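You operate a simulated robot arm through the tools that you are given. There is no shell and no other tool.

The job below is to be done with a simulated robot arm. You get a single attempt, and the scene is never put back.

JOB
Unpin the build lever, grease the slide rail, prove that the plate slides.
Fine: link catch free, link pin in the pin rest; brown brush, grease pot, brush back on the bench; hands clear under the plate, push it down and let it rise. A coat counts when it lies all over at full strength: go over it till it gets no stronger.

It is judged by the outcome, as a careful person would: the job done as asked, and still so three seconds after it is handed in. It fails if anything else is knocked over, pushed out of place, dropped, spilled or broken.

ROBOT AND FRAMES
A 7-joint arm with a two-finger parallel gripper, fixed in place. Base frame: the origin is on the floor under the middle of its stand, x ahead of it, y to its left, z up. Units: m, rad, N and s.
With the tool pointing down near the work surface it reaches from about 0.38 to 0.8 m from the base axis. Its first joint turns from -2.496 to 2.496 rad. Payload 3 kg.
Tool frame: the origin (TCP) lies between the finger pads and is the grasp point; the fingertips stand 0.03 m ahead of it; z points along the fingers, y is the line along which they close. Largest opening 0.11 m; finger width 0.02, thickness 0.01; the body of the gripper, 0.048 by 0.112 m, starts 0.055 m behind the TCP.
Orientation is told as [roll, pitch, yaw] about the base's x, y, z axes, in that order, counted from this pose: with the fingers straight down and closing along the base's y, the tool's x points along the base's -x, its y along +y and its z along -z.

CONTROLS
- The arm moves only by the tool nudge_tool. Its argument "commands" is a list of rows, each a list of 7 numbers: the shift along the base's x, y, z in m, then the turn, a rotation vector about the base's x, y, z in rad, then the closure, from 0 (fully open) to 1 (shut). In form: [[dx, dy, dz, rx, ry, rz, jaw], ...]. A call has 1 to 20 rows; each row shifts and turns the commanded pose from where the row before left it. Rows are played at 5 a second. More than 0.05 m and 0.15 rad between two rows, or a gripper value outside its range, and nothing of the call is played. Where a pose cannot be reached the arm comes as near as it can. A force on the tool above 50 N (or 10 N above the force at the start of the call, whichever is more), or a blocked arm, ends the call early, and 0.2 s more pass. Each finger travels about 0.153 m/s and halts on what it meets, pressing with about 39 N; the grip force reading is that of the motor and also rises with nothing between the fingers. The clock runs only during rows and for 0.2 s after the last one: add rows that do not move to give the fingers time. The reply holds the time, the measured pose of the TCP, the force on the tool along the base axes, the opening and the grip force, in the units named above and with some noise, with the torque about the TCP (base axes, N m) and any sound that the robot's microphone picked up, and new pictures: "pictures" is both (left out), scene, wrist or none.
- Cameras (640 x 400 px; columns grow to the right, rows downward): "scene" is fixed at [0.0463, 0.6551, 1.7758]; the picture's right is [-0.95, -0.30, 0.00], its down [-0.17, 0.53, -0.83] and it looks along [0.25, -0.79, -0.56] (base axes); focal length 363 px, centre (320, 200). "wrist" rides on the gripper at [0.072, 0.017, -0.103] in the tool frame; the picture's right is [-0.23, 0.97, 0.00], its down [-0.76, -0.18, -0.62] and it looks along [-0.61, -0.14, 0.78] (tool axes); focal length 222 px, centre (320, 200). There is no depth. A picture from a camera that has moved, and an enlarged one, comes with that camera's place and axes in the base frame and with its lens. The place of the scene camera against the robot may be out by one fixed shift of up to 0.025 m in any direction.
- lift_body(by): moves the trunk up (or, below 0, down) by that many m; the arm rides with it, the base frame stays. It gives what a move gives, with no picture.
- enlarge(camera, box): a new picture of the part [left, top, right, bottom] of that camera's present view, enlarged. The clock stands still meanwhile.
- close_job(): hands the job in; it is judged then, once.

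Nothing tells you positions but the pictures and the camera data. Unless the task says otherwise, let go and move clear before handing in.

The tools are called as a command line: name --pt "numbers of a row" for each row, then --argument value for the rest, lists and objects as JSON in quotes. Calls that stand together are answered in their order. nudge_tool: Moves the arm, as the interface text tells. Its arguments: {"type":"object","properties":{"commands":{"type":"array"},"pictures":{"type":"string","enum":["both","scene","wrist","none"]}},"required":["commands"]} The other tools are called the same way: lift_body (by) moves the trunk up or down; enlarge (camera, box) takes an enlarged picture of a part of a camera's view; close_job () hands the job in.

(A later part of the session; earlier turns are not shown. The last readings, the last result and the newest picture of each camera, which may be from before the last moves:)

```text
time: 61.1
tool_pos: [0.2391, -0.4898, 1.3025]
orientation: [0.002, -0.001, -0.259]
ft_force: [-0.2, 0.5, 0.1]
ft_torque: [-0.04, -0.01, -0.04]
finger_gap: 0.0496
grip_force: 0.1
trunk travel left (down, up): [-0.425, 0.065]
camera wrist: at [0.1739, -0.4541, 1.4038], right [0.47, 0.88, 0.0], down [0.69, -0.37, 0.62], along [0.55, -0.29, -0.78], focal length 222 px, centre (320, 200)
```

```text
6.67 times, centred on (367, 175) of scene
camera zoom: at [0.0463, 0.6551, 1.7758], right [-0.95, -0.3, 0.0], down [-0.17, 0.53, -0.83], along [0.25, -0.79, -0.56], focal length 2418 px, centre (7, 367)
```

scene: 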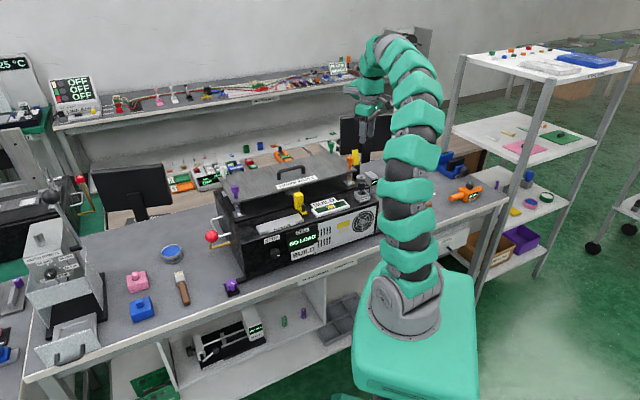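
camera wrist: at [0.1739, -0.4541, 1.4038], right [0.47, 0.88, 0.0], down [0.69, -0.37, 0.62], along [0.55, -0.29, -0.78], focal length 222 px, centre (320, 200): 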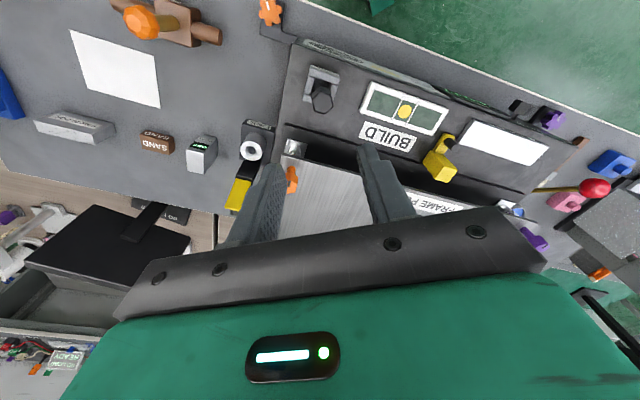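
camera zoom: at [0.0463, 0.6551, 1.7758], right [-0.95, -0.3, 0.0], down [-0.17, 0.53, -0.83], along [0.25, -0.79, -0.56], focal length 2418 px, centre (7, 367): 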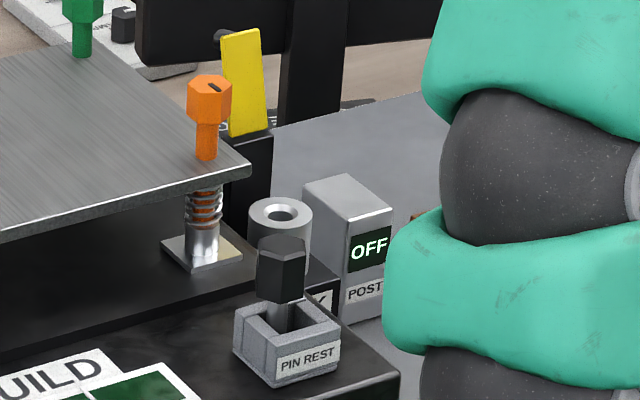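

The pin is upright in the rest and the catch stands open, so the unpinning is done. Now I'll swing over to look at the brush and grease pot.

nudge_tool --pt "0.0259 0.0367 0 0 0 0.0217 0.3" --pt "0.0259 0.0367 0 0 0 0.0217 0.3" --pt "0.0259 0.0367 0 0 0 0.0217 0.3" --pt "0.0259 0.0367 0 0 0 0.0217 0.3" --pt "0.0259 0.0367 0 0 0 0.0217 0.3" --pt "0.0259 0.0367 0 0 0 0.0217 0.3" --pt "0.0259 0.0367 0 0 0 0.0217 0.3" --pt "0.0259 0.0367 0 0 0 0.0217 0.3" --pt "0.0259 0.0367 0 0 0 0.0217 0.3" --pt "0.0259 0.0367 0 0 0 0.0217 0.3" --pt "0.0259 0.0367 0 0 0 0.0217 0.3" --pt "0.0259 0.0367 0 0 0 0.0217 0.3" --pt "0 0 0 0 0 0 0"

enlarge --camera "wrist" --box '[220, 90, 420, 215]'

```text
time: 63.9
tool_pos: [0.5551, -0.0447, 1.3037]
orientation: [0.001, 0.002, 0.0]
ft_force: [0.6, -0.7, 0.2]
ft_torque: [-0.04, 0.01, -0.01]
finger_gap: 0.1102
grip_force: 0.1
trunk travel left (down, up): [-0.425, 0.065]
camera wrist: at [0.4823, -0.0281, 1.4061], right [0.23, 0.97, 0.0], down [0.76, -0.18, 0.62], along [0.61, -0.14, -0.78], focal length 222 px, centre (320, 200)
```

scene: 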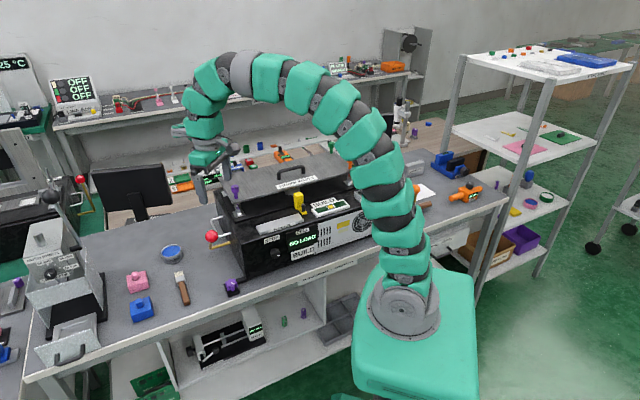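
wrist: 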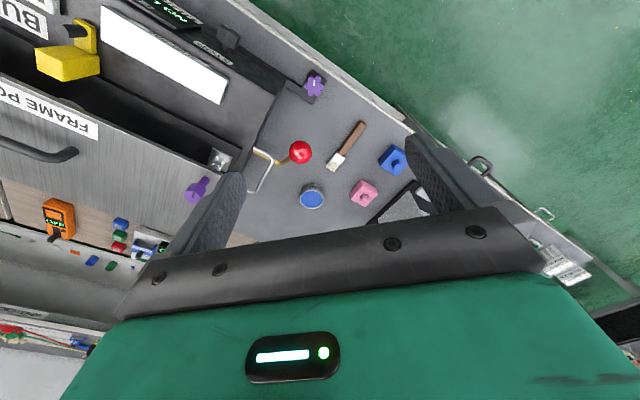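

```text
3.20 times, centred on (320, 152) of wrist
camera zoom: at [0.4823, -0.0281, 1.4061], right [0.23, 0.97, 0.0], down [0.76, -0.18, 0.62], along [0.61, -0.14, -0.78], focal length 711 px, centre (320, 352)
```

zoom: 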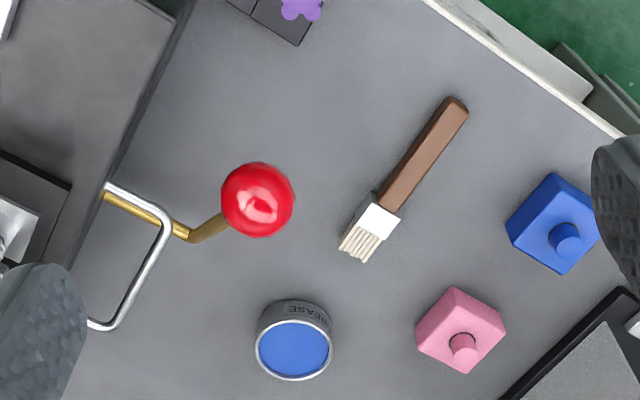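

The brush lies along the bench depth with its bristles away from me. The grease pot is straight beyond it at about [0.87, -0.145] and the red lever ball is to its right. I'll go lower for an accurate look.

nudge_tool --pt "0.0175 0.0192 -0.02 0 0 -0.131 0.3" --pt "0.0175 0.0192 -0.035 0 0 -0.131 0.3" --pt "0.0175 0.0192 -0.04 0 0 -0.131 0.3" --pt "0.0175 0.0192 -0.04 0 0 -0.131 0.3" --pt "0.0175 0.0192 -0.04 0 0 -0.131 0.3" --pt "0.0175 0.0192 -0.04 0 0 -0.131 0.3" --pt "0 0 0 0 0 0 0.3"

enlarge --camera "wrist" --box '[220, 70, 420, 195]'

```text
time: 65.5
tool_pos: [0.6602, 0.0661, 1.0864]
orientation: [0.001, 0.001, -0.79]
ft_force: [0.9, -0.6, 0.4]
ft_torque: [0.01, 0.02, 0.02]
finger_gap: 0.0767
grip_force: 0.0
trunk travel left (down, up): [-0.425, 0.065]
camera wrist: at [0.6212, 0.1299, 1.1888], right [0.85, 0.53, 0.0], down [0.41, -0.67, 0.62], along [0.33, -0.53, -0.78], focal length 222 px, centre (320, 200)
```

scene: 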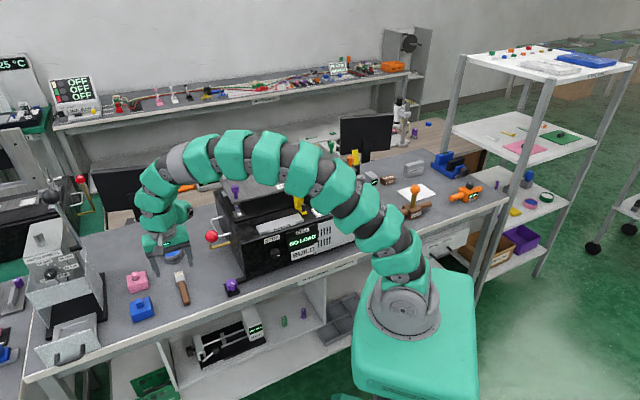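
wrist: 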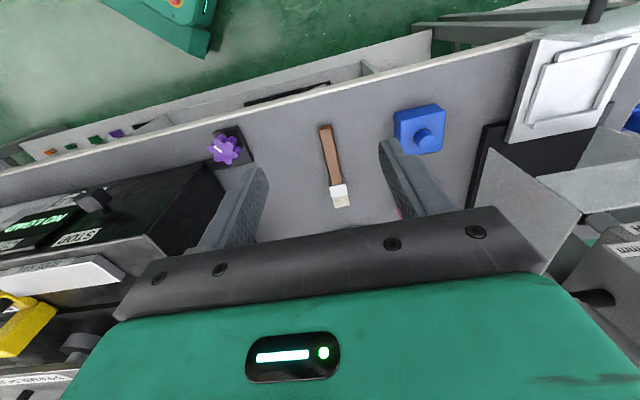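

```text
3.20 times, centred on (320, 132) of wrist
camera zoom: at [0.6212, 0.1299, 1.1888], right [0.85, 0.53, 0.0], down [0.41, -0.67, 0.62], along [0.33, -0.53, -0.78], focal length 711 px, centre (320, 416)
```

zoom: 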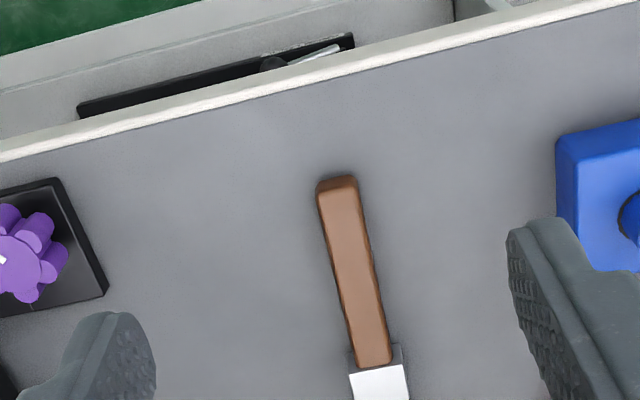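

The handle's top is at z≈0.87 and it runs from [0.691, 0.029] to the ferrule at [0.759, -0.036]. I'll tilt the tool 35° forward before gripping, so the brush points downward when the tool is upright again, and move above the handle.

nudge_tool --pt "0.0092 -0.01 -0.015 -0.0864 -0.0864 0 0.55" --pt "0.0092 -0.01 -0.015 -0.0864 -0.0864 0 0.55" --pt "0.0092 -0.01 -0.015 -0.0864 -0.0864 0 0.55" --pt "0.0092 -0.01 -0.015 -0.0864 -0.0864 0 0.55" --pt "0.0092 -0.01 -0.015 -0.0864 -0.0864 0 0.55" --pt "0 0 -0.03 0 0 0 0.55" --pt "0 0 -0.03 0 0 0 0.55" --pt "0 0 0 0 0 0 0.55"

enlarge --camera "wrist" --box '[240, 90, 400, 190]'

enlarge --camera "scene" --box '[120, 230, 248, 310]'

```text
time: 67.3
tool_pos: [0.7057, 0.0166, 0.9507]
orientation: [0.001, -0.611, -0.788]
ft_force: [0.4, 0.8, -0.3]
ft_torque: [0.03, 0.01, -0.01]
finger_gap: 0.0493
grip_force: 0.0
trunk travel left (down, up): [-0.425, 0.065]
camera wrist: at [0.6335, 0.1126, 0.9931], right [0.82, 0.56, 0.13], down [0.06, -0.32, 0.95], along [0.57, -0.77, -0.29], focal length 222 px, centre (320, 200)
```

scene: 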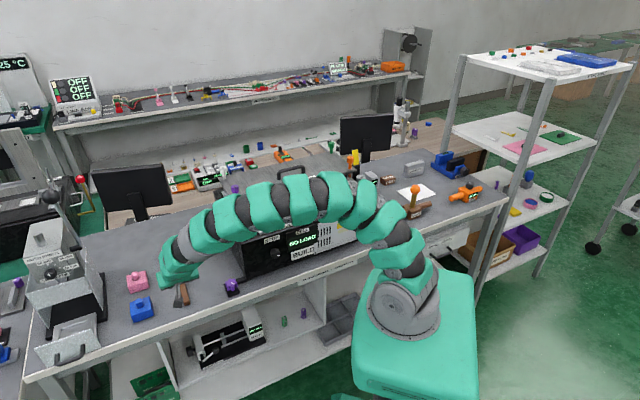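
wrist: 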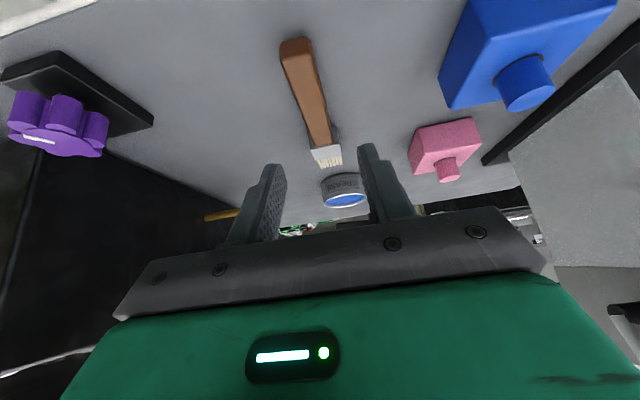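

```text
4.00 times, centred on (320, 140) of wrist
camera zoom: at [0.6335, 0.1126, 0.9931], right [0.82, 0.56, 0.13], down [0.06, -0.32, 0.95], along [0.57, -0.77, -0.29], focal length 888 px, centre (320, 440)
```

zoom: 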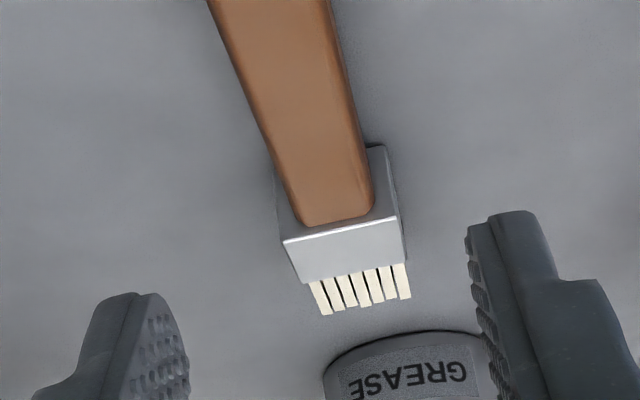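

```text
5.00 times, centred on (184, 270) of scene
camera zoom: at [0.0463, 0.6551, 1.7758], right [-0.95, -0.3, 0.0], down [-0.17, 0.53, -0.83], along [0.25, -0.79, -0.56], focal length 1814 px, centre (1000, -150)
```

zoom: 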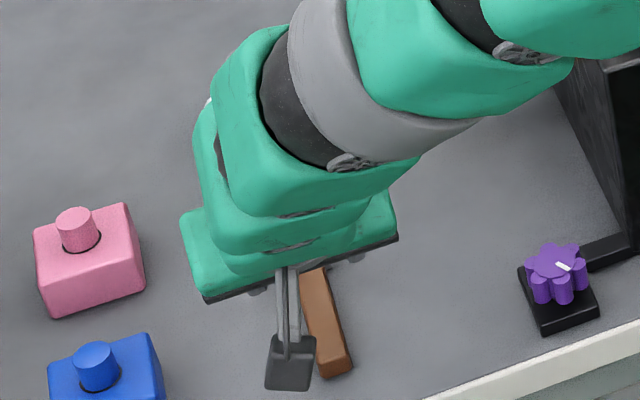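

nudge_tool --pt "0 0 -0.025 0 0 0 0.55" --pt "0 0 -0.02 0 0 0 0.55" --pt "0 0 -0.01 0 0 0 0.55" --pt "0 0 -0.006 0 0 0 0.55" --pt "0 0 0 0 0 0 0.55" --pictures "wrist"

enlarge --camera "wrist" --box '[240, 90, 400, 190]'

```text
time: 68.5
tool_pos: [0.7063, 0.0152, 0.89]
orientation: [0.003, -0.611, -0.786]
ft_force: [-0.7, 1.0, 6.3]
ft_torque: [-0.14, 0.14, 0.05]
finger_gap: 0.0493
grip_force: 0.0
trunk travel left (down, up): [-0.425, 0.065]
camera wrist: at [0.634, 0.1113, 0.9321], right [0.82, 0.56, 0.13], down [0.06, -0.32, 0.95], along [0.57, -0.77, -0.29], focal length 222 px, centre (320, 200)
```

wrist: 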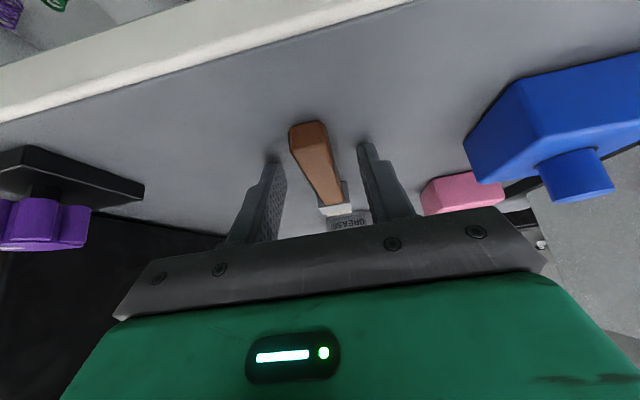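

```text
4.00 times, centred on (320, 140) of wrist
camera zoom: at [0.634, 0.1113, 0.9321], right [0.82, 0.56, 0.13], down [0.06, -0.32, 0.95], along [0.57, -0.77, -0.29], focal length 888 px, centre (320, 440)
```

zoom: 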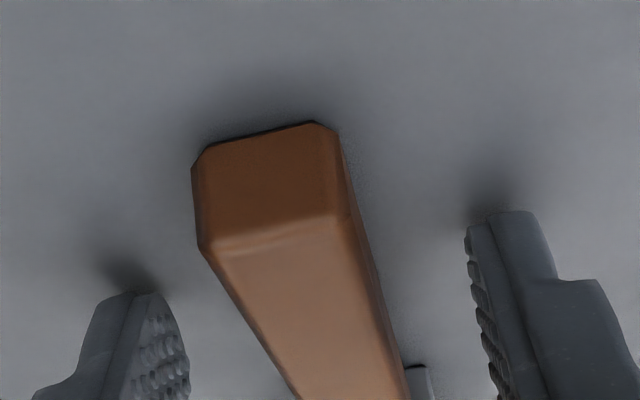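

The fingertips have just touched the bench (6 N). I'll raise 2 mm and close on the handle.

nudge_tool --pt "0 0 0.002 0 0 0 0.55" --pt "0 0 0 0 0 0 0.75" --pt "0 0 0 0 0 0 1" --pt "0 0 0 0 0 0 1" --pt "0 0 0 0 0 0 1" --pictures "wrist"

enlarge --camera "wrist" --box '[240, 90, 400, 190]'

```text
time: 69.7
tool_pos: [0.7068, 0.0155, 0.8919]
orientation: [0.003, -0.611, -0.787]
ft_force: [-0.9, 0.0, -0.2]
ft_torque: [0.02, -0.01, 0.01]
finger_gap: 0.0188
grip_force: 39.2
trunk travel left (down, up): [-0.425, 0.065]
camera wrist: at [0.6337, 0.1116, 0.934], right [0.82, 0.56, 0.13], down [0.06, -0.32, 0.95], along [0.57, -0.77, -0.29], focal length 222 px, centre (320, 200)
```

wrist: 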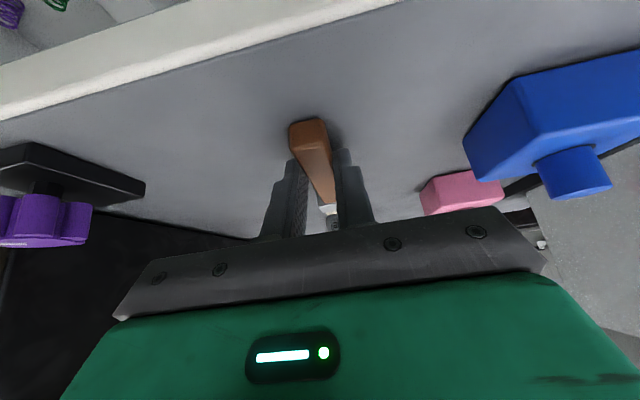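

```text
4.00 times, centred on (320, 140) of wrist
camera zoom: at [0.6337, 0.1116, 0.934], right [0.82, 0.56, 0.13], down [0.06, -0.32, 0.95], along [0.57, -0.77, -0.29], focal length 888 px, centre (320, 440)
```

zoom: 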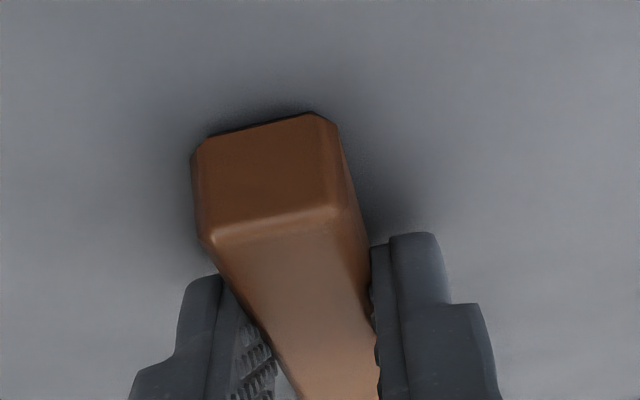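

The handle is gripped at an 18.8 mm gap. I'll lift straight up, then bring the tool upright so the bristles point down.

nudge_tool --pt "0 0 0.01 0 0 0 1" --pt "0 0 0.025 0 0 0 1" --pt "0 0 0.035 0 0 0 1" --pt "0 0 0.04 0 0 0 1" --pt "0 0 0.03 0.0864 0.0864 0 1" --pt "0 0 0.03 0.0864 0.0864 0 1" --pt "0 0 0.02 0.0864 0.0864 0 1" --pt "0 0 0 0.0864 0.0864 0 1" --pt "0 0 0 0.0864 0.0864 0 1" --pt "0 0 0 0 0 0 1"

enlarge --camera "wrist" --box '[220, 90, 420, 215]'

enlarge --camera "scene" --box '[110, 180, 270, 280]'

```text
time: 71.9
tool_pos: [0.7046, 0.0173, 1.0836]
orientation: [-0.001, 0.001, -0.787]
ft_force: [0.0, -0.4, -0.7]
ft_torque: [0.0, 0.03, -0.01]
finger_gap: 0.0186
grip_force: 39.2
trunk travel left (down, up): [-0.425, 0.065]
camera wrist: at [0.6664, 0.0811, 1.1857], right [0.85, 0.53, 0.0], down [0.41, -0.67, 0.62], along [0.33, -0.53, -0.78], focal length 222 px, centre (320, 200)
```

scene: 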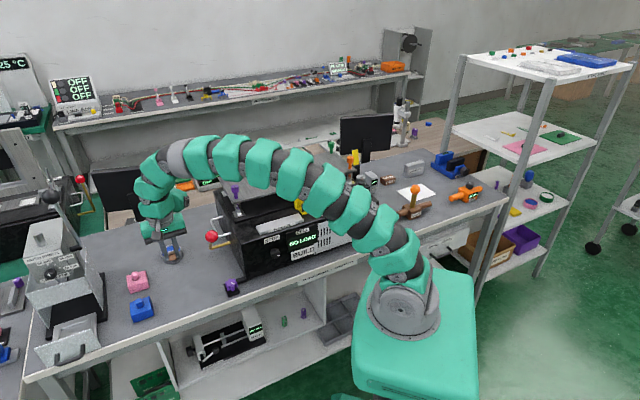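
wrist: 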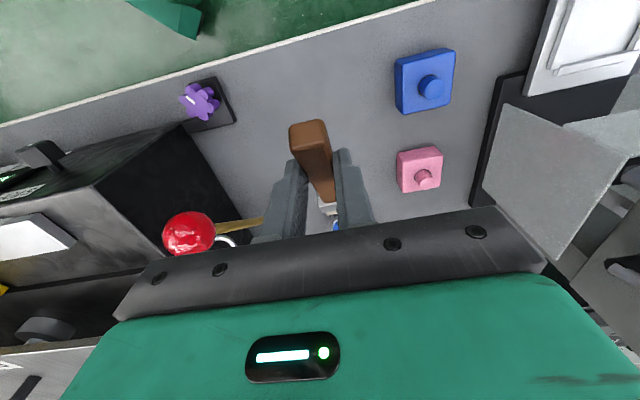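

```text
3.20 times, centred on (320, 152) of wrist
camera zoom: at [0.6664, 0.0811, 1.1857], right [0.85, 0.53, 0.0], down [0.41, -0.67, 0.62], along [0.33, -0.53, -0.78], focal length 711 px, centre (320, 352)
```

zoom: 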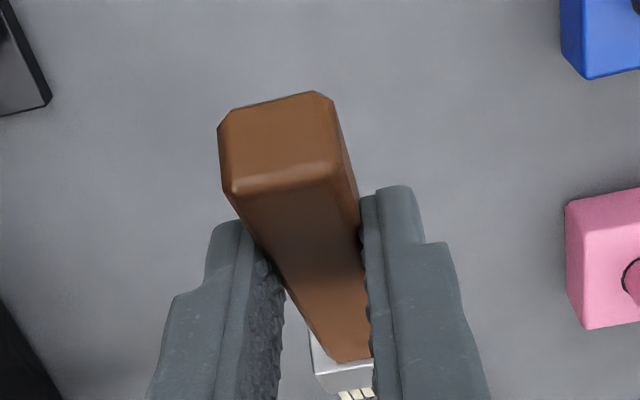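

```text
4.00 times, centred on (190, 230) of scene
camera zoom: at [0.0463, 0.6551, 1.7758], right [-0.95, -0.3, 0.0], down [-0.17, 0.53, -0.83], along [0.25, -0.79, -0.56], focal length 1451 px, centre (840, 80)
```

zoom: 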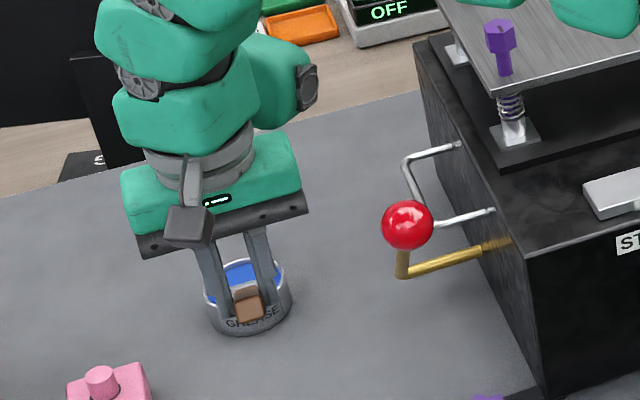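

The brush is held firmly with its bristles angled about 35° down. The pot is near my reach limit and beyond the red lever ball, so I'll raise the trunk a little for clearance over the ball before going there.

lift_body --by 0.06

```text
time: 72.9
tool_pos: [0.7058, 0.0181, 1.1433]
orientation: [-0.001, -0.001, -0.788]
ft_force: [-0.2, 0.3, -0.3]
ft_torque: [0.01, -0.01, -0.01]
finger_gap: 0.0187
grip_force: 39.0
trunk travel left (down, up): [-0.485, 0.005]
```

nudge_tool --pt "0.0135 -0.0287 0 0 0 0.1224 1" --pt "0.0135 -0.0287 0 0 0 0.1224 1" --pt "0.0135 -0.0287 0 0 0 0.1224 1" --pt "0.0135 -0.0287 0 0 0 0.1224 1" --pt "0.0135 -0.0287 0 0 0 0.1224 1" --pt "0 0 -0.02 -0.0152 -0.0859 0 1" --pt "0 0 -0.02 -0.0152 -0.0859 0 1" --pt "0 0 0 0 0 0 1"

enlarge --camera "wrist" --box '[220, 90, 420, 215]'

enlarge --camera "scene" --box '[110, 160, 270, 280]'

```text
time: 74.7
tool_pos: [0.7727, -0.1261, 1.1038]
orientation: [-0.001, -0.174, -0.173]
ft_force: [-0.1, -0.6, -0.2]
ft_torque: [-0.02, 0.0, 0.02]
finger_gap: 0.0184
grip_force: 39.5
trunk travel left (down, up): [-0.485, 0.005]
camera wrist: at [0.6872, -0.0933, 1.1914], right [0.39, 0.92, 0.04], down [0.6, -0.29, 0.75], along [0.7, -0.27, -0.66], focal length 222 px, centre (320, 200)
```

scene: 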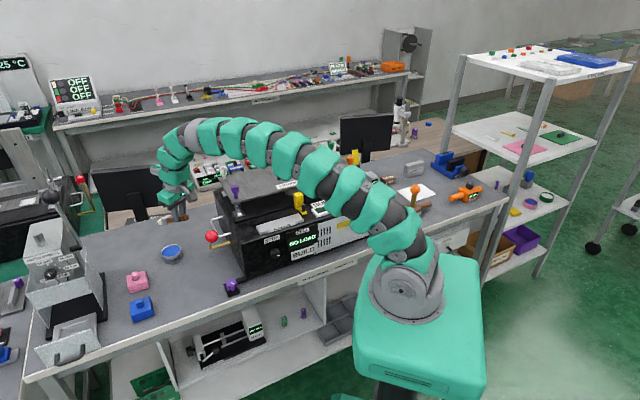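
wrist: 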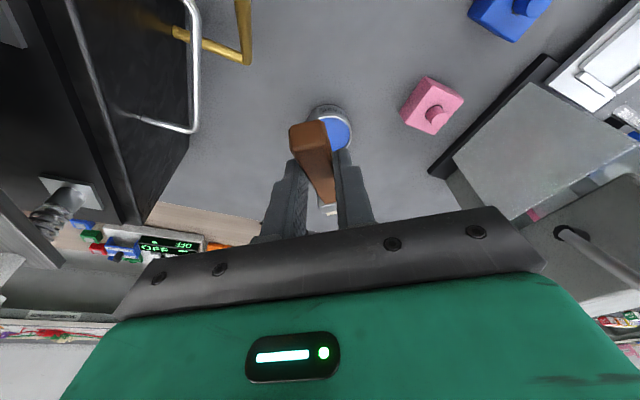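

```text
3.20 times, centred on (320, 152) of wrist
camera zoom: at [0.6872, -0.0933, 1.1914], right [0.39, 0.92, 0.04], down [0.6, -0.29, 0.75], along [0.7, -0.27, -0.66], focal length 711 px, centre (320, 352)
```

zoom: 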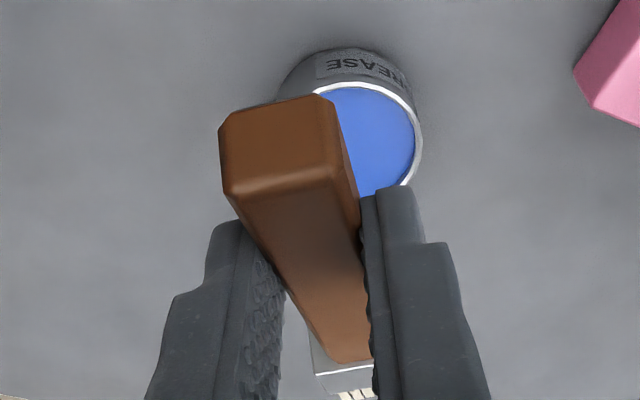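

```text
3.33 times, centred on (190, 220) of scene
camera zoom: at [0.0463, 0.6551, 1.7758], right [-0.95, -0.3, 0.0], down [-0.17, 0.53, -0.83], along [0.25, -0.79, -0.56], focal length 1209 px, centre (753, 133)
```

zoom: 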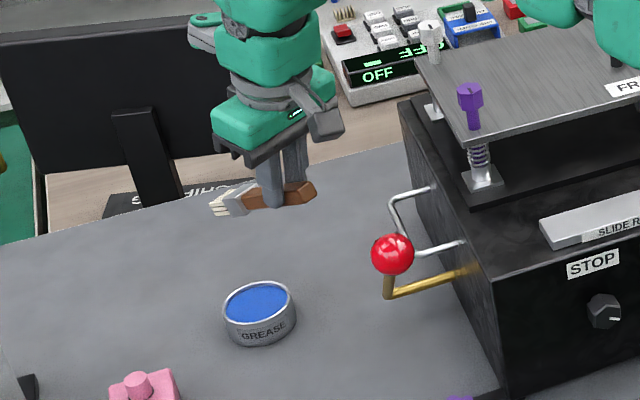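

The brush is in good view over the pot, but with this heading the wrist camera would come down onto the lever ball. I'll turn the heading to about -31° so the camera stays clear, then check alignment.

nudge_tool --pt "0.004 0.013 0 0 0 -0.1257 1" --pt "0.004 0.013 0 0 0 -0.1257 1" --pt "0.0038 0.013 0 0 0 -0.1257 1" --pt "0 0 -0.03 0 0 0 1" --pt "0 0 -0.03 0 0 0 1" --pt "0 0 -0.03 0 0 0 1" --pt "0 0 0 0 0 0 1"

enlarge --camera "wrist" --box '[220, 90, 420, 215]'

enlarge --camera "scene" --box '[130, 200, 226, 280]'

```text
time: 76.3
tool_pos: [0.7822, -0.0886, 1.011]
orientation: [-0.001, -0.173, -0.552]
ft_force: [-0.4, -0.2, -0.6]
ft_torque: [-0.03, 0.02, -0.02]
finger_gap: 0.0186
grip_force: 39.3
trunk travel left (down, up): [-0.485, 0.005]
camera wrist: at [0.7165, -0.0268, 1.0984], right [0.7, 0.71, 0.04], down [0.45, -0.49, 0.75], along [0.55, -0.51, -0.67], focal length 222 px, centre (320, 200)
```

scene: 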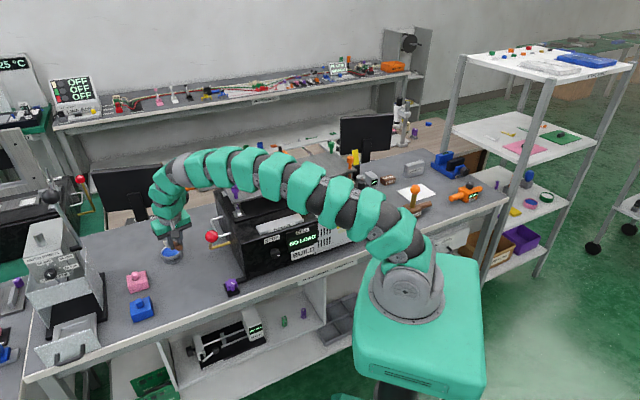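
wrist: 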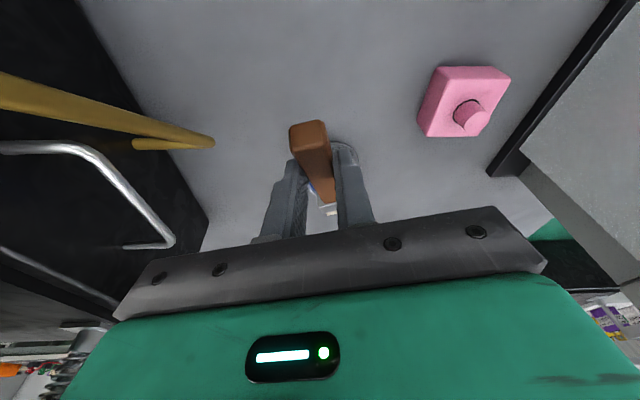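

```text
3.20 times, centred on (320, 152) of wrist
camera zoom: at [0.7165, -0.0268, 1.0984], right [0.7, 0.71, 0.04], down [0.45, -0.49, 0.75], along [0.55, -0.51, -0.67], focal length 711 px, centre (320, 352)
```

zoom: 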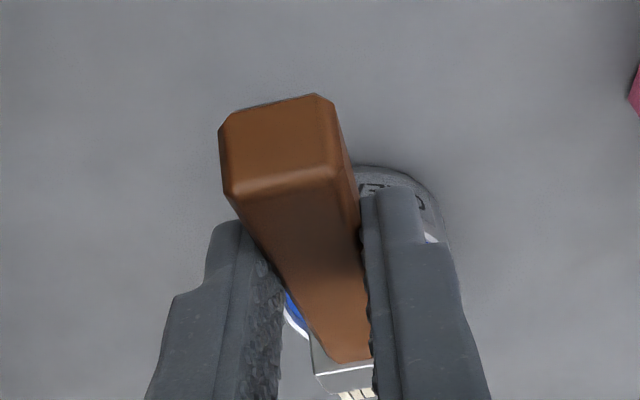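

```text
5.00 times, centred on (178, 240) of scene
camera zoom: at [0.0463, 0.6551, 1.7758], right [-0.95, -0.3, 0.0], down [-0.17, 0.53, -0.83], along [0.25, -0.79, -0.56], focal length 1814 px, centre (1030, 0)
```

zoom: 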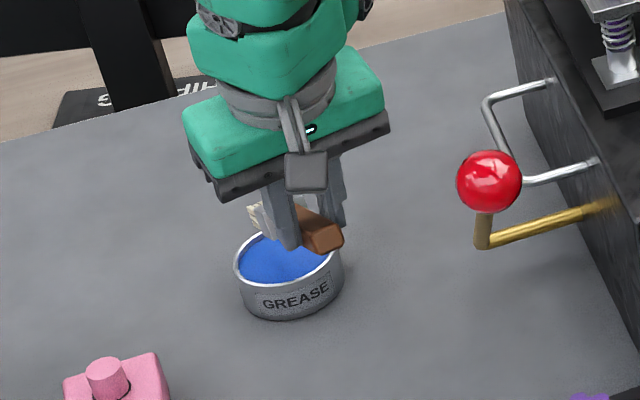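

enlarge --camera "wrist" --box '[288, 185, 368, 235]'

enlarge --camera "scene" --box '[165, 230, 213, 266]'

```text
8.00 times, centred on (328, 210) of wrist
camera zoom: at [0.7165, -0.0268, 1.0984], right [0.7, 0.71, 0.04], down [0.45, -0.49, 0.75], along [0.55, -0.51, -0.67], focal length 1777 px, centre (256, 120)
```

zoom: 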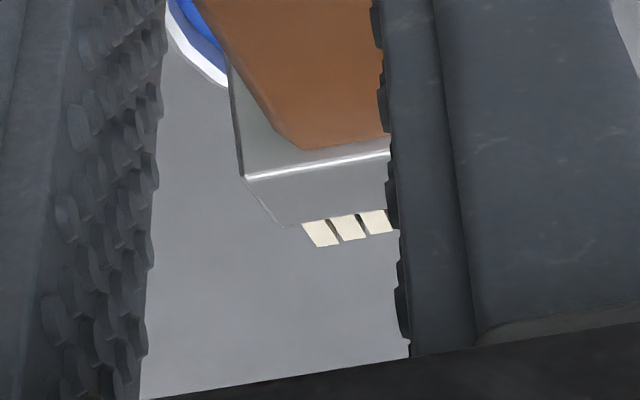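

```text
11.11 times, centred on (189, 248) of scene
camera zoom: at [0.0463, 0.6551, 1.7758], right [-0.95, -0.3, 0.0], down [-0.17, 0.53, -0.83], along [0.25, -0.79, -0.56], focal length 4030 px, centre (1776, -333)
```

zoom: 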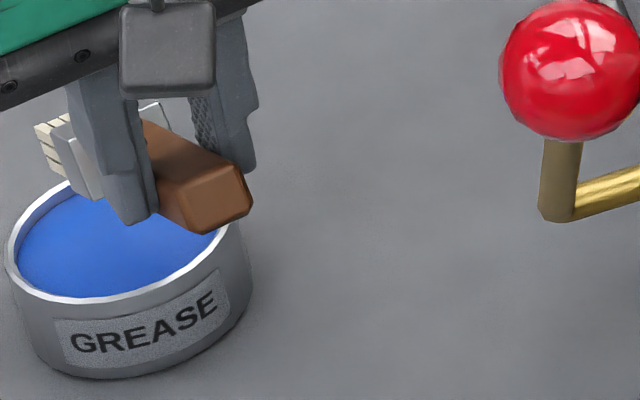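

nudge_tool --pt "0.0035 -0.002 0 0.032 0.052 0 1" --pt "0.0034 -0.002 0 0.032 0.052 0 1" --pt "0 0 -0.02 0 0 0 1" --pt "0 0 -0.015 0 0 0 1" --pt "0 0 0 0 0 0 1"

enlarge --camera "wrist" --box '[272, 170, 368, 230]'

enlarge --camera "scene" --box '[149, 224, 213, 272]'

```text
time: 77.5
tool_pos: [0.7903, -0.0923, 0.9779]
orientation: [0.002, -0.055, -0.553]
ft_force: [-0.3, 0.9, 13.1]
ft_torque: [-0.57, -1.04, 0.03]
finger_gap: 0.0189
grip_force: 39.5
trunk travel left (down, up): [-0.485, 0.005]
camera wrist: at [0.7327, -0.0366, 1.0759], right [0.7, 0.71, 0.01], down [0.52, -0.53, 0.66], along [0.48, -0.46, -0.75], focal length 222 px, centre (320, 200)
```

scene: 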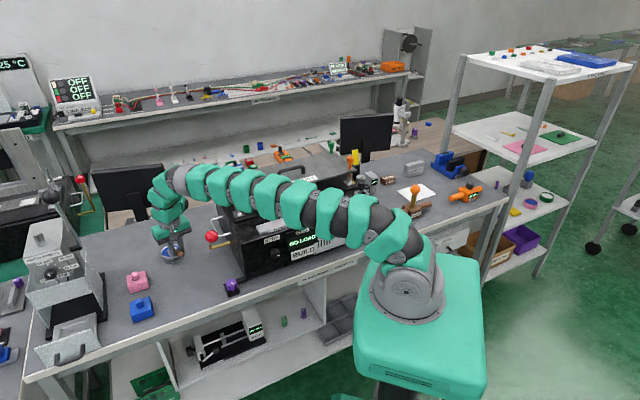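
wrist: 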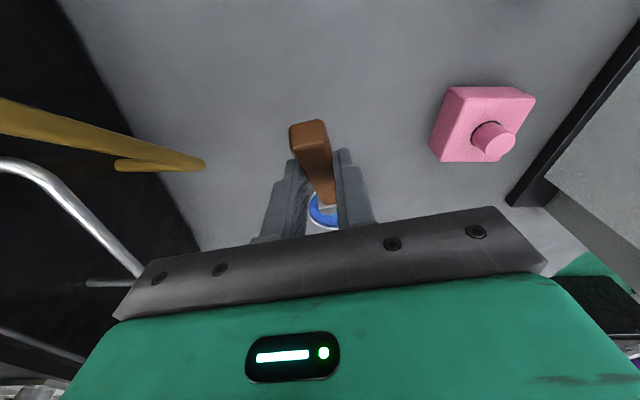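

```text
6.67 times, centred on (320, 200) of wrist
camera zoom: at [0.7327, -0.0366, 1.0759], right [0.7, 0.71, 0.01], down [0.52, -0.53, 0.66], along [0.48, -0.46, -0.75], focal length 1481 px, centre (320, 200)
```

zoom: 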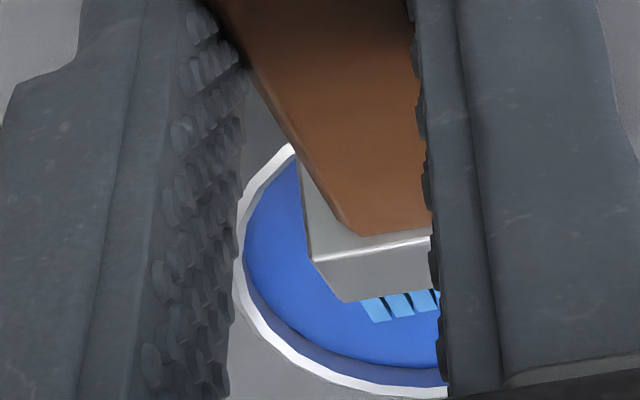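

```text
8.33 times, centred on (181, 248) of scene
camera zoom: at [0.0463, 0.6551, 1.7758], right [-0.95, -0.3, 0.0], down [-0.17, 0.53, -0.83], along [0.25, -0.79, -0.56], focal length 3022 px, centre (1478, -200)
```

zoom: 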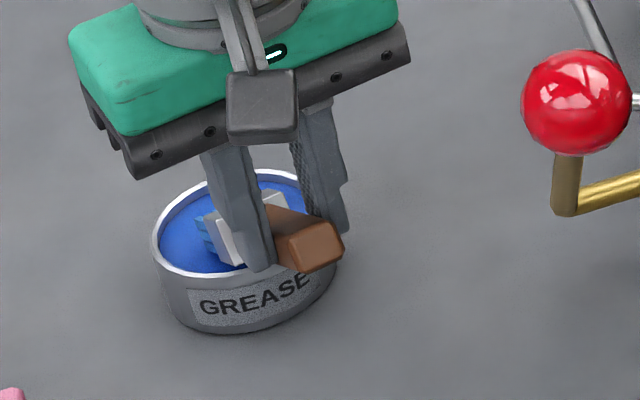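

The bristles have turned blue, so the brush is loaded, and there's a 13 N touch on the pot. I'll lift straight out and check the pot and brush.

nudge_tool --pt "0 0 0.008 0 0 0 1" --pt "0 0 0.02 0 0 0 1" --pt "0 0 0.04 0 0 0 1" --pt "0 0 0.04 0 0 0 1" --pt "0 0 0 0 0 0 1"

enlarge --camera "scene" --box '[130, 190, 226, 270]'

enlarge --camera "wrist" --box '[272, 170, 368, 230]'

```text
time: 78.7
tool_pos: [0.7906, -0.0908, 1.0877]
orientation: [0.001, -0.052, -0.552]
ft_force: [-1.0, 0.2, 0.2]
ft_torque: [0.0, 0.02, 0.0]
finger_gap: 0.0187
grip_force: 39.4
trunk travel left (down, up): [-0.485, 0.005]
camera wrist: at [0.7342, -0.0352, 1.1852], right [0.7, 0.71, 0.01], down [0.53, -0.53, 0.66], along [0.48, -0.46, -0.75], focal length 222 px, centre (320, 200)
```

scene: 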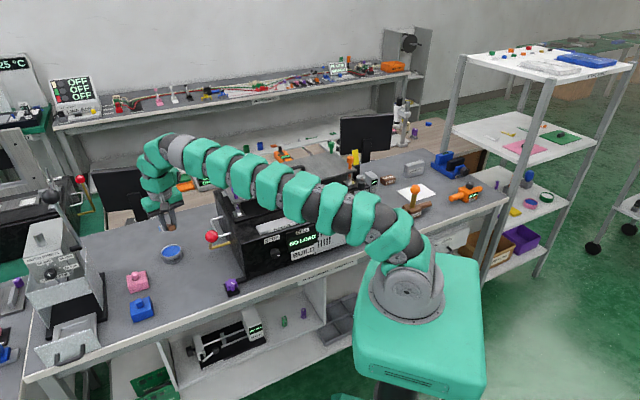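
wrist: 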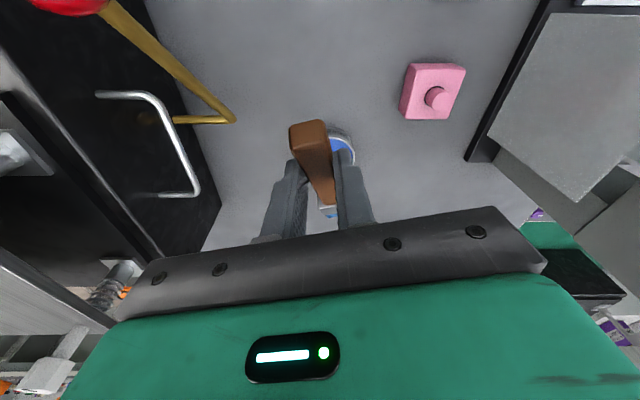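

```text
5.00 times, centred on (178, 230) of scene
camera zoom: at [0.0463, 0.6551, 1.7758], right [-0.95, -0.3, 0.0], down [-0.17, 0.53, -0.83], along [0.25, -0.79, -0.56], focal length 1814 px, centre (1030, 50)
```

zoom: 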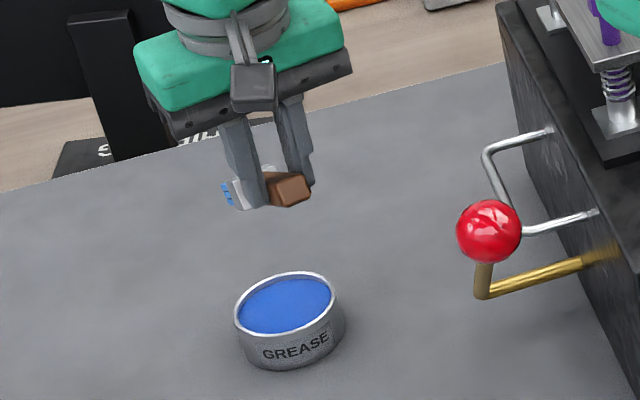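

```text
6.67 times, centred on (320, 200) of wrist
camera zoom: at [0.7342, -0.0352, 1.1852], right [0.7, 0.71, 0.01], down [0.53, -0.53, 0.66], along [0.48, -0.46, -0.75], focal length 1481 px, centre (320, 200)
```

zoom: 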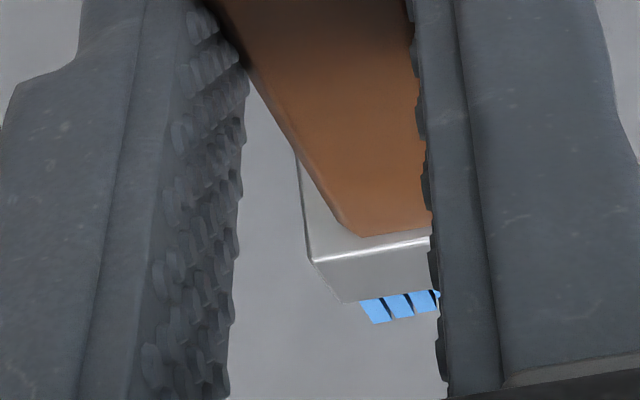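

The pot hasn't moved and the brush is loaded. Next I'll carry the brush, well raised, to a hover over the slide rail on the machine's front-left top.

nudge_tool --pt "0 0 0.037 0 0 0 1" --pt "0 0 0.037 0 0 0 1" --pt "0 0 0.037 0 0 0 1" --pt "-0.0426 -0.006 0 0.0047 0.0047 -0.029 1" --pt "-0.0426 -0.006 0 0.0047 0.0047 -0.029 1" --pt "-0.0426 -0.006 0 0.0047 0.0047 -0.029 1" --pt "-0.0426 -0.006 0 0.0047 0.0047 -0.029 1" --pt "-0.0426 -0.006 0 0.0047 0.0047 -0.029 1" --pt "-0.0426 -0.006 0 0.0047 0.0047 -0.029 1" --pt "-0.0426 -0.006 0 0.0047 0.0047 -0.029 1" --pt "-0.0426 -0.006 0 0.0047 0.0047 -0.03 1" --pt "0 0 0 0 0 0 1"

enlarge --camera "wrist" --box '[180, 90, 420, 240]'

enlarge --camera "scene" --box '[210, 150, 338, 250]'

```text
time: 81.3
tool_pos: [0.4347, -0.1316, 1.1813]
orientation: [0.007, -0.001, -0.784]
ft_force: [-0.5, -0.6, 0.3]
ft_torque: [0.01, -0.02, -0.01]
finger_gap: 0.0184
grip_force: 39.2
out of reach, approached as far as the arm can: row 3
trunk travel left (down, up): [-0.485, 0.005]
camera wrist: at [0.3953, -0.0686, 1.283], right [0.85, 0.53, 0.01], down [0.41, -0.67, 0.62], along [0.33, -0.53, -0.78], focal length 222 px, centre (320, 200)
```

scene: 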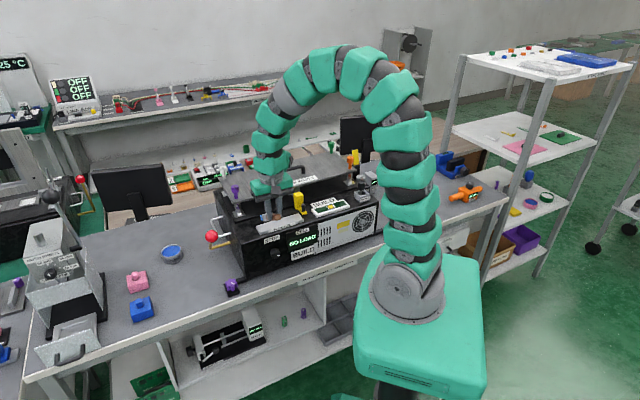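
wrist: 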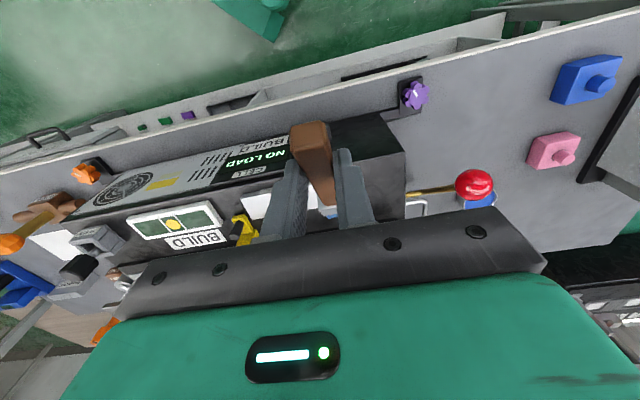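

```text
2.67 times, centred on (300, 165) of wrist
camera zoom: at [0.3953, -0.0686, 1.283], right [0.85, 0.53, 0.01], down [0.41, -0.67, 0.62], along [0.33, -0.53, -0.78], focal length 592 px, centre (373, 293)
```

zoom: 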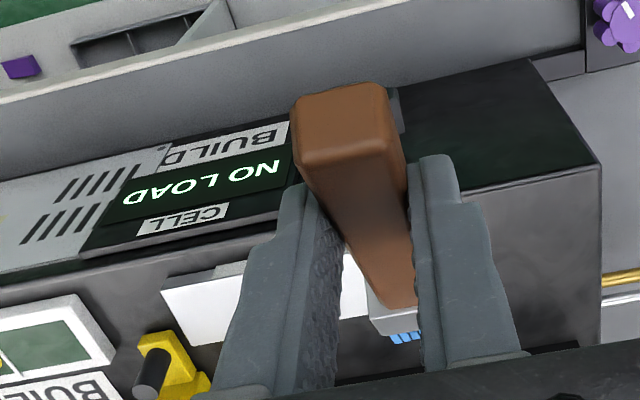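

```text
4.00 times, centred on (274, 200) of scene
camera zoom: at [0.0463, 0.6551, 1.7758], right [-0.95, -0.3, 0.0], down [-0.17, 0.53, -0.83], along [0.25, -0.79, -0.56], focal length 1451 px, centre (504, 200)
```

zoom: 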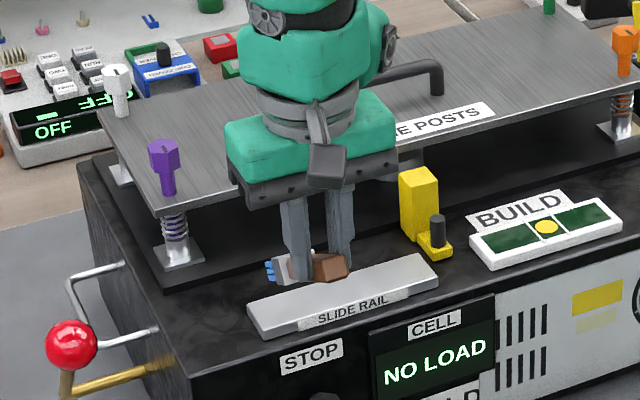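

I'm hovering over the rail's left end with the blue bristles just above it. I'll lower slowly to find the contact height.

nudge_tool --pt "0 0 -0.02 0 0 0 1" --pt "0 0 -0.015 0 0 0 1" --pt "0 0 -0.006 0 0 0 1" --pt "0 0 0 0 0 0 1" --pictures "none"

enlarge --camera "scene" --box '[252, 195, 316, 235]'

enlarge --camera "wrist" --box '[280, 170, 376, 230]'

```text
time: 82.3
tool_pos: [0.4356, -0.1297, 1.1409]
orientation: [0.005, 0.001, -0.784]
ft_force: [0.2, -0.1, 0.0]
ft_torque: [0.05, 0.0, -0.02]
finger_gap: 0.0187
grip_force: 39.0
trunk travel left (down, up): [-0.485, 0.005]
```

```text
10.00 times, centred on (284, 215) of scene
camera zoom: at [0.0463, 0.6551, 1.7758], right [-0.95, -0.3, 0.0], down [-0.17, 0.53, -0.83], along [0.25, -0.79, -0.56], focal length 3627 px, centre (680, 50)
```

zoom: 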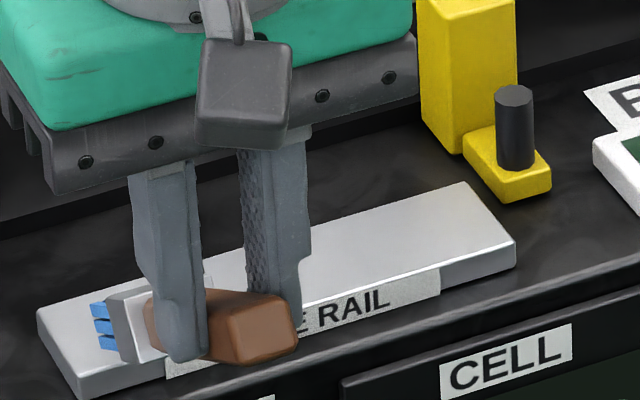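

```text
6.67 times, centred on (328, 200) of wrist
camera zoom: at [0.3962, -0.0678, 1.2437], right [0.85, 0.53, 0.01], down [0.41, -0.67, 0.62], along [0.33, -0.53, -0.78], focal length 1481 px, centre (267, 200)
```

zoom: 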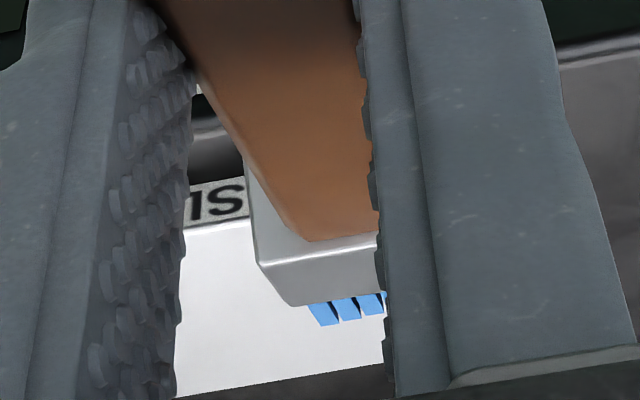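

nudge_tool --pt "0 0 -0.0015 0 0 0 1" --pt "0 0 -0.0015 0 0 0 1" --pt "0 0 0 0 0 0 1" --pictures "none"

```text
time: 83.1
tool_pos: [0.4382, -0.129, 1.1377]
orientation: [0.008, 0.003, -0.783]
ft_force: [0.9, -0.6, -0.4]
ft_torque: [0.04, 0.04, 0.04]
finger_gap: 0.0187
grip_force: 39.1
trunk travel left (down, up): [-0.485, 0.005]
```

nudge_tool --pt "0 0 -0.0015 0 0 0 1" --pt "0 0 -0.0015 0 0 0 1" --pt "0 0 0 0 0 0 1" --pictures "none"

enlarge --camera "scene" --box '[252, 195, 316, 235]'

```text
time: 83.9
tool_pos: [0.4371, -0.1291, 1.1361]
orientation: [0.007, 0.0, -0.785]
ft_force: [0.5, -0.9, 0.5]
ft_torque: [-0.02, 0.04, 0.01]
finger_gap: 0.0186
grip_force: 38.9
trunk travel left (down, up): [-0.485, 0.005]
```

```text
10.00 times, centred on (284, 215) of scene
camera zoom: at [0.0463, 0.6551, 1.7758], right [-0.95, -0.3, 0.0], down [-0.17, 0.53, -0.83], along [0.25, -0.79, -0.56], focal length 3627 px, centre (680, 50)
```

zoom: 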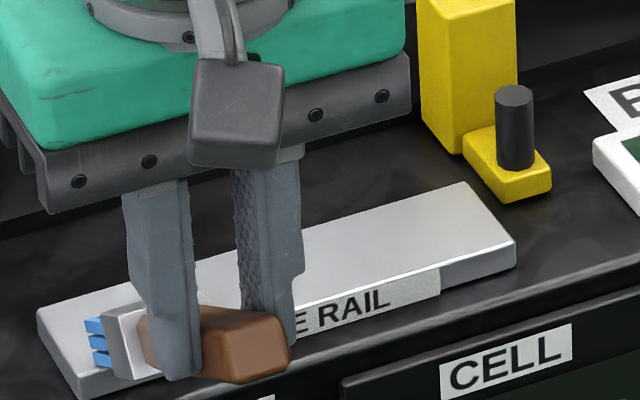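

nudge_tool --pt "0 0 -0.002 0 0 0 1" --pt "0 0 -0.002 0 0 0 1" --pt "0 0 0 0 0 0 1" --pictures "none"

```text
time: 84.7
tool_pos: [0.4367, -0.1285, 1.1315]
orientation: [0.009, 0.0, -0.786]
ft_force: [-1.3, 4.8, 15.3]
ft_torque: [-0.57, -0.76, 0.2]
finger_gap: 0.0187
grip_force: 39.0
trunk travel left (down, up): [-0.485, 0.005]
```

nudge_tool --pt "0 0 0.004 0 0 0 1" --pt "0.0085 -0.0085 0 0 0 0 1" --pt "0 0 0 0 0 0 1" --pictures "scene"

enlarge --camera "scene" --box '[234, 195, 298, 235]'

enlarge --camera "wrist" --box '[280, 170, 376, 230]'

```text
time: 85.5
tool_pos: [0.4486, -0.1383, 1.1371]
orientation: [0.008, 0.0, -0.784]
ft_force: [0.4, -0.4, 0.4]
ft_torque: [-0.01, 0.04, 0.01]
finger_gap: 0.0186
grip_force: 39.2
trunk travel left (down, up): [-0.485, 0.005]
```

scene: 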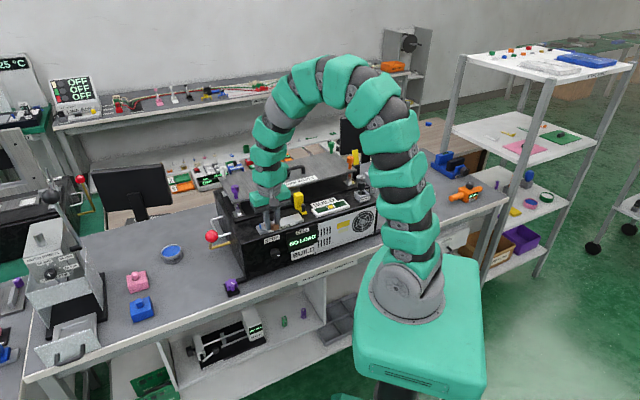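

```text
10.00 times, centred on (266, 215) of scene
camera zoom: at [0.0463, 0.6551, 1.7758], right [-0.95, -0.3, 0.0], down [-0.17, 0.53, -0.83], along [0.25, -0.79, -0.56], focal length 3627 px, centre (860, 50)
```

zoom: 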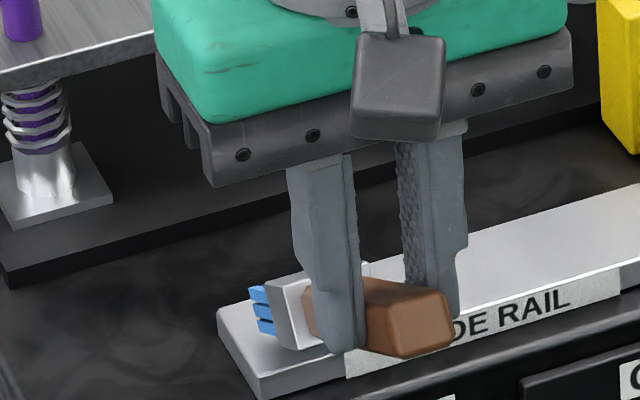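

```text
6.67 times, centred on (328, 200) of wrist
camera zoom: at [0.407, -0.0753, 1.2387], right [0.85, 0.53, 0.01], down [0.41, -0.67, 0.62], along [0.33, -0.53, -0.78], focal length 1481 px, centre (267, 200)
```

zoom: 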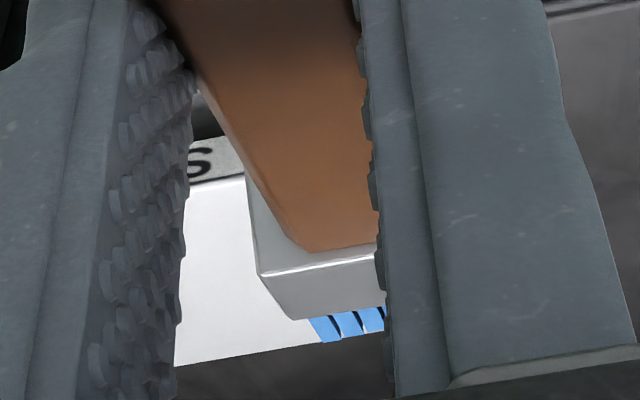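

Contact is about 9 cm ahead of the TCP, at a TCP height of about 1.133. I'll go to the rail's left end, press lightly and make a first sweep along it to see what footprint the brush leaves.

nudge_tool --pt "0.0105 0.0105 0 0 0 0 1" --pt "0 0 -0.003 0 0 0 1" --pt "0 0 -0.0015 0 0 0 1" --pt "0 0 0 0 0 0 1" --pictures "none"

```text
time: 86.5
tool_pos: [0.4565, -0.1279, 1.1322]
orientation: [0.006, 0.0, -0.786]
ft_force: [-1.3, 3.2, 14.0]
ft_torque: [-0.69, -0.82, 0.23]
finger_gap: 0.0184
grip_force: 38.6
trunk travel left (down, up): [-0.485, 0.005]
```

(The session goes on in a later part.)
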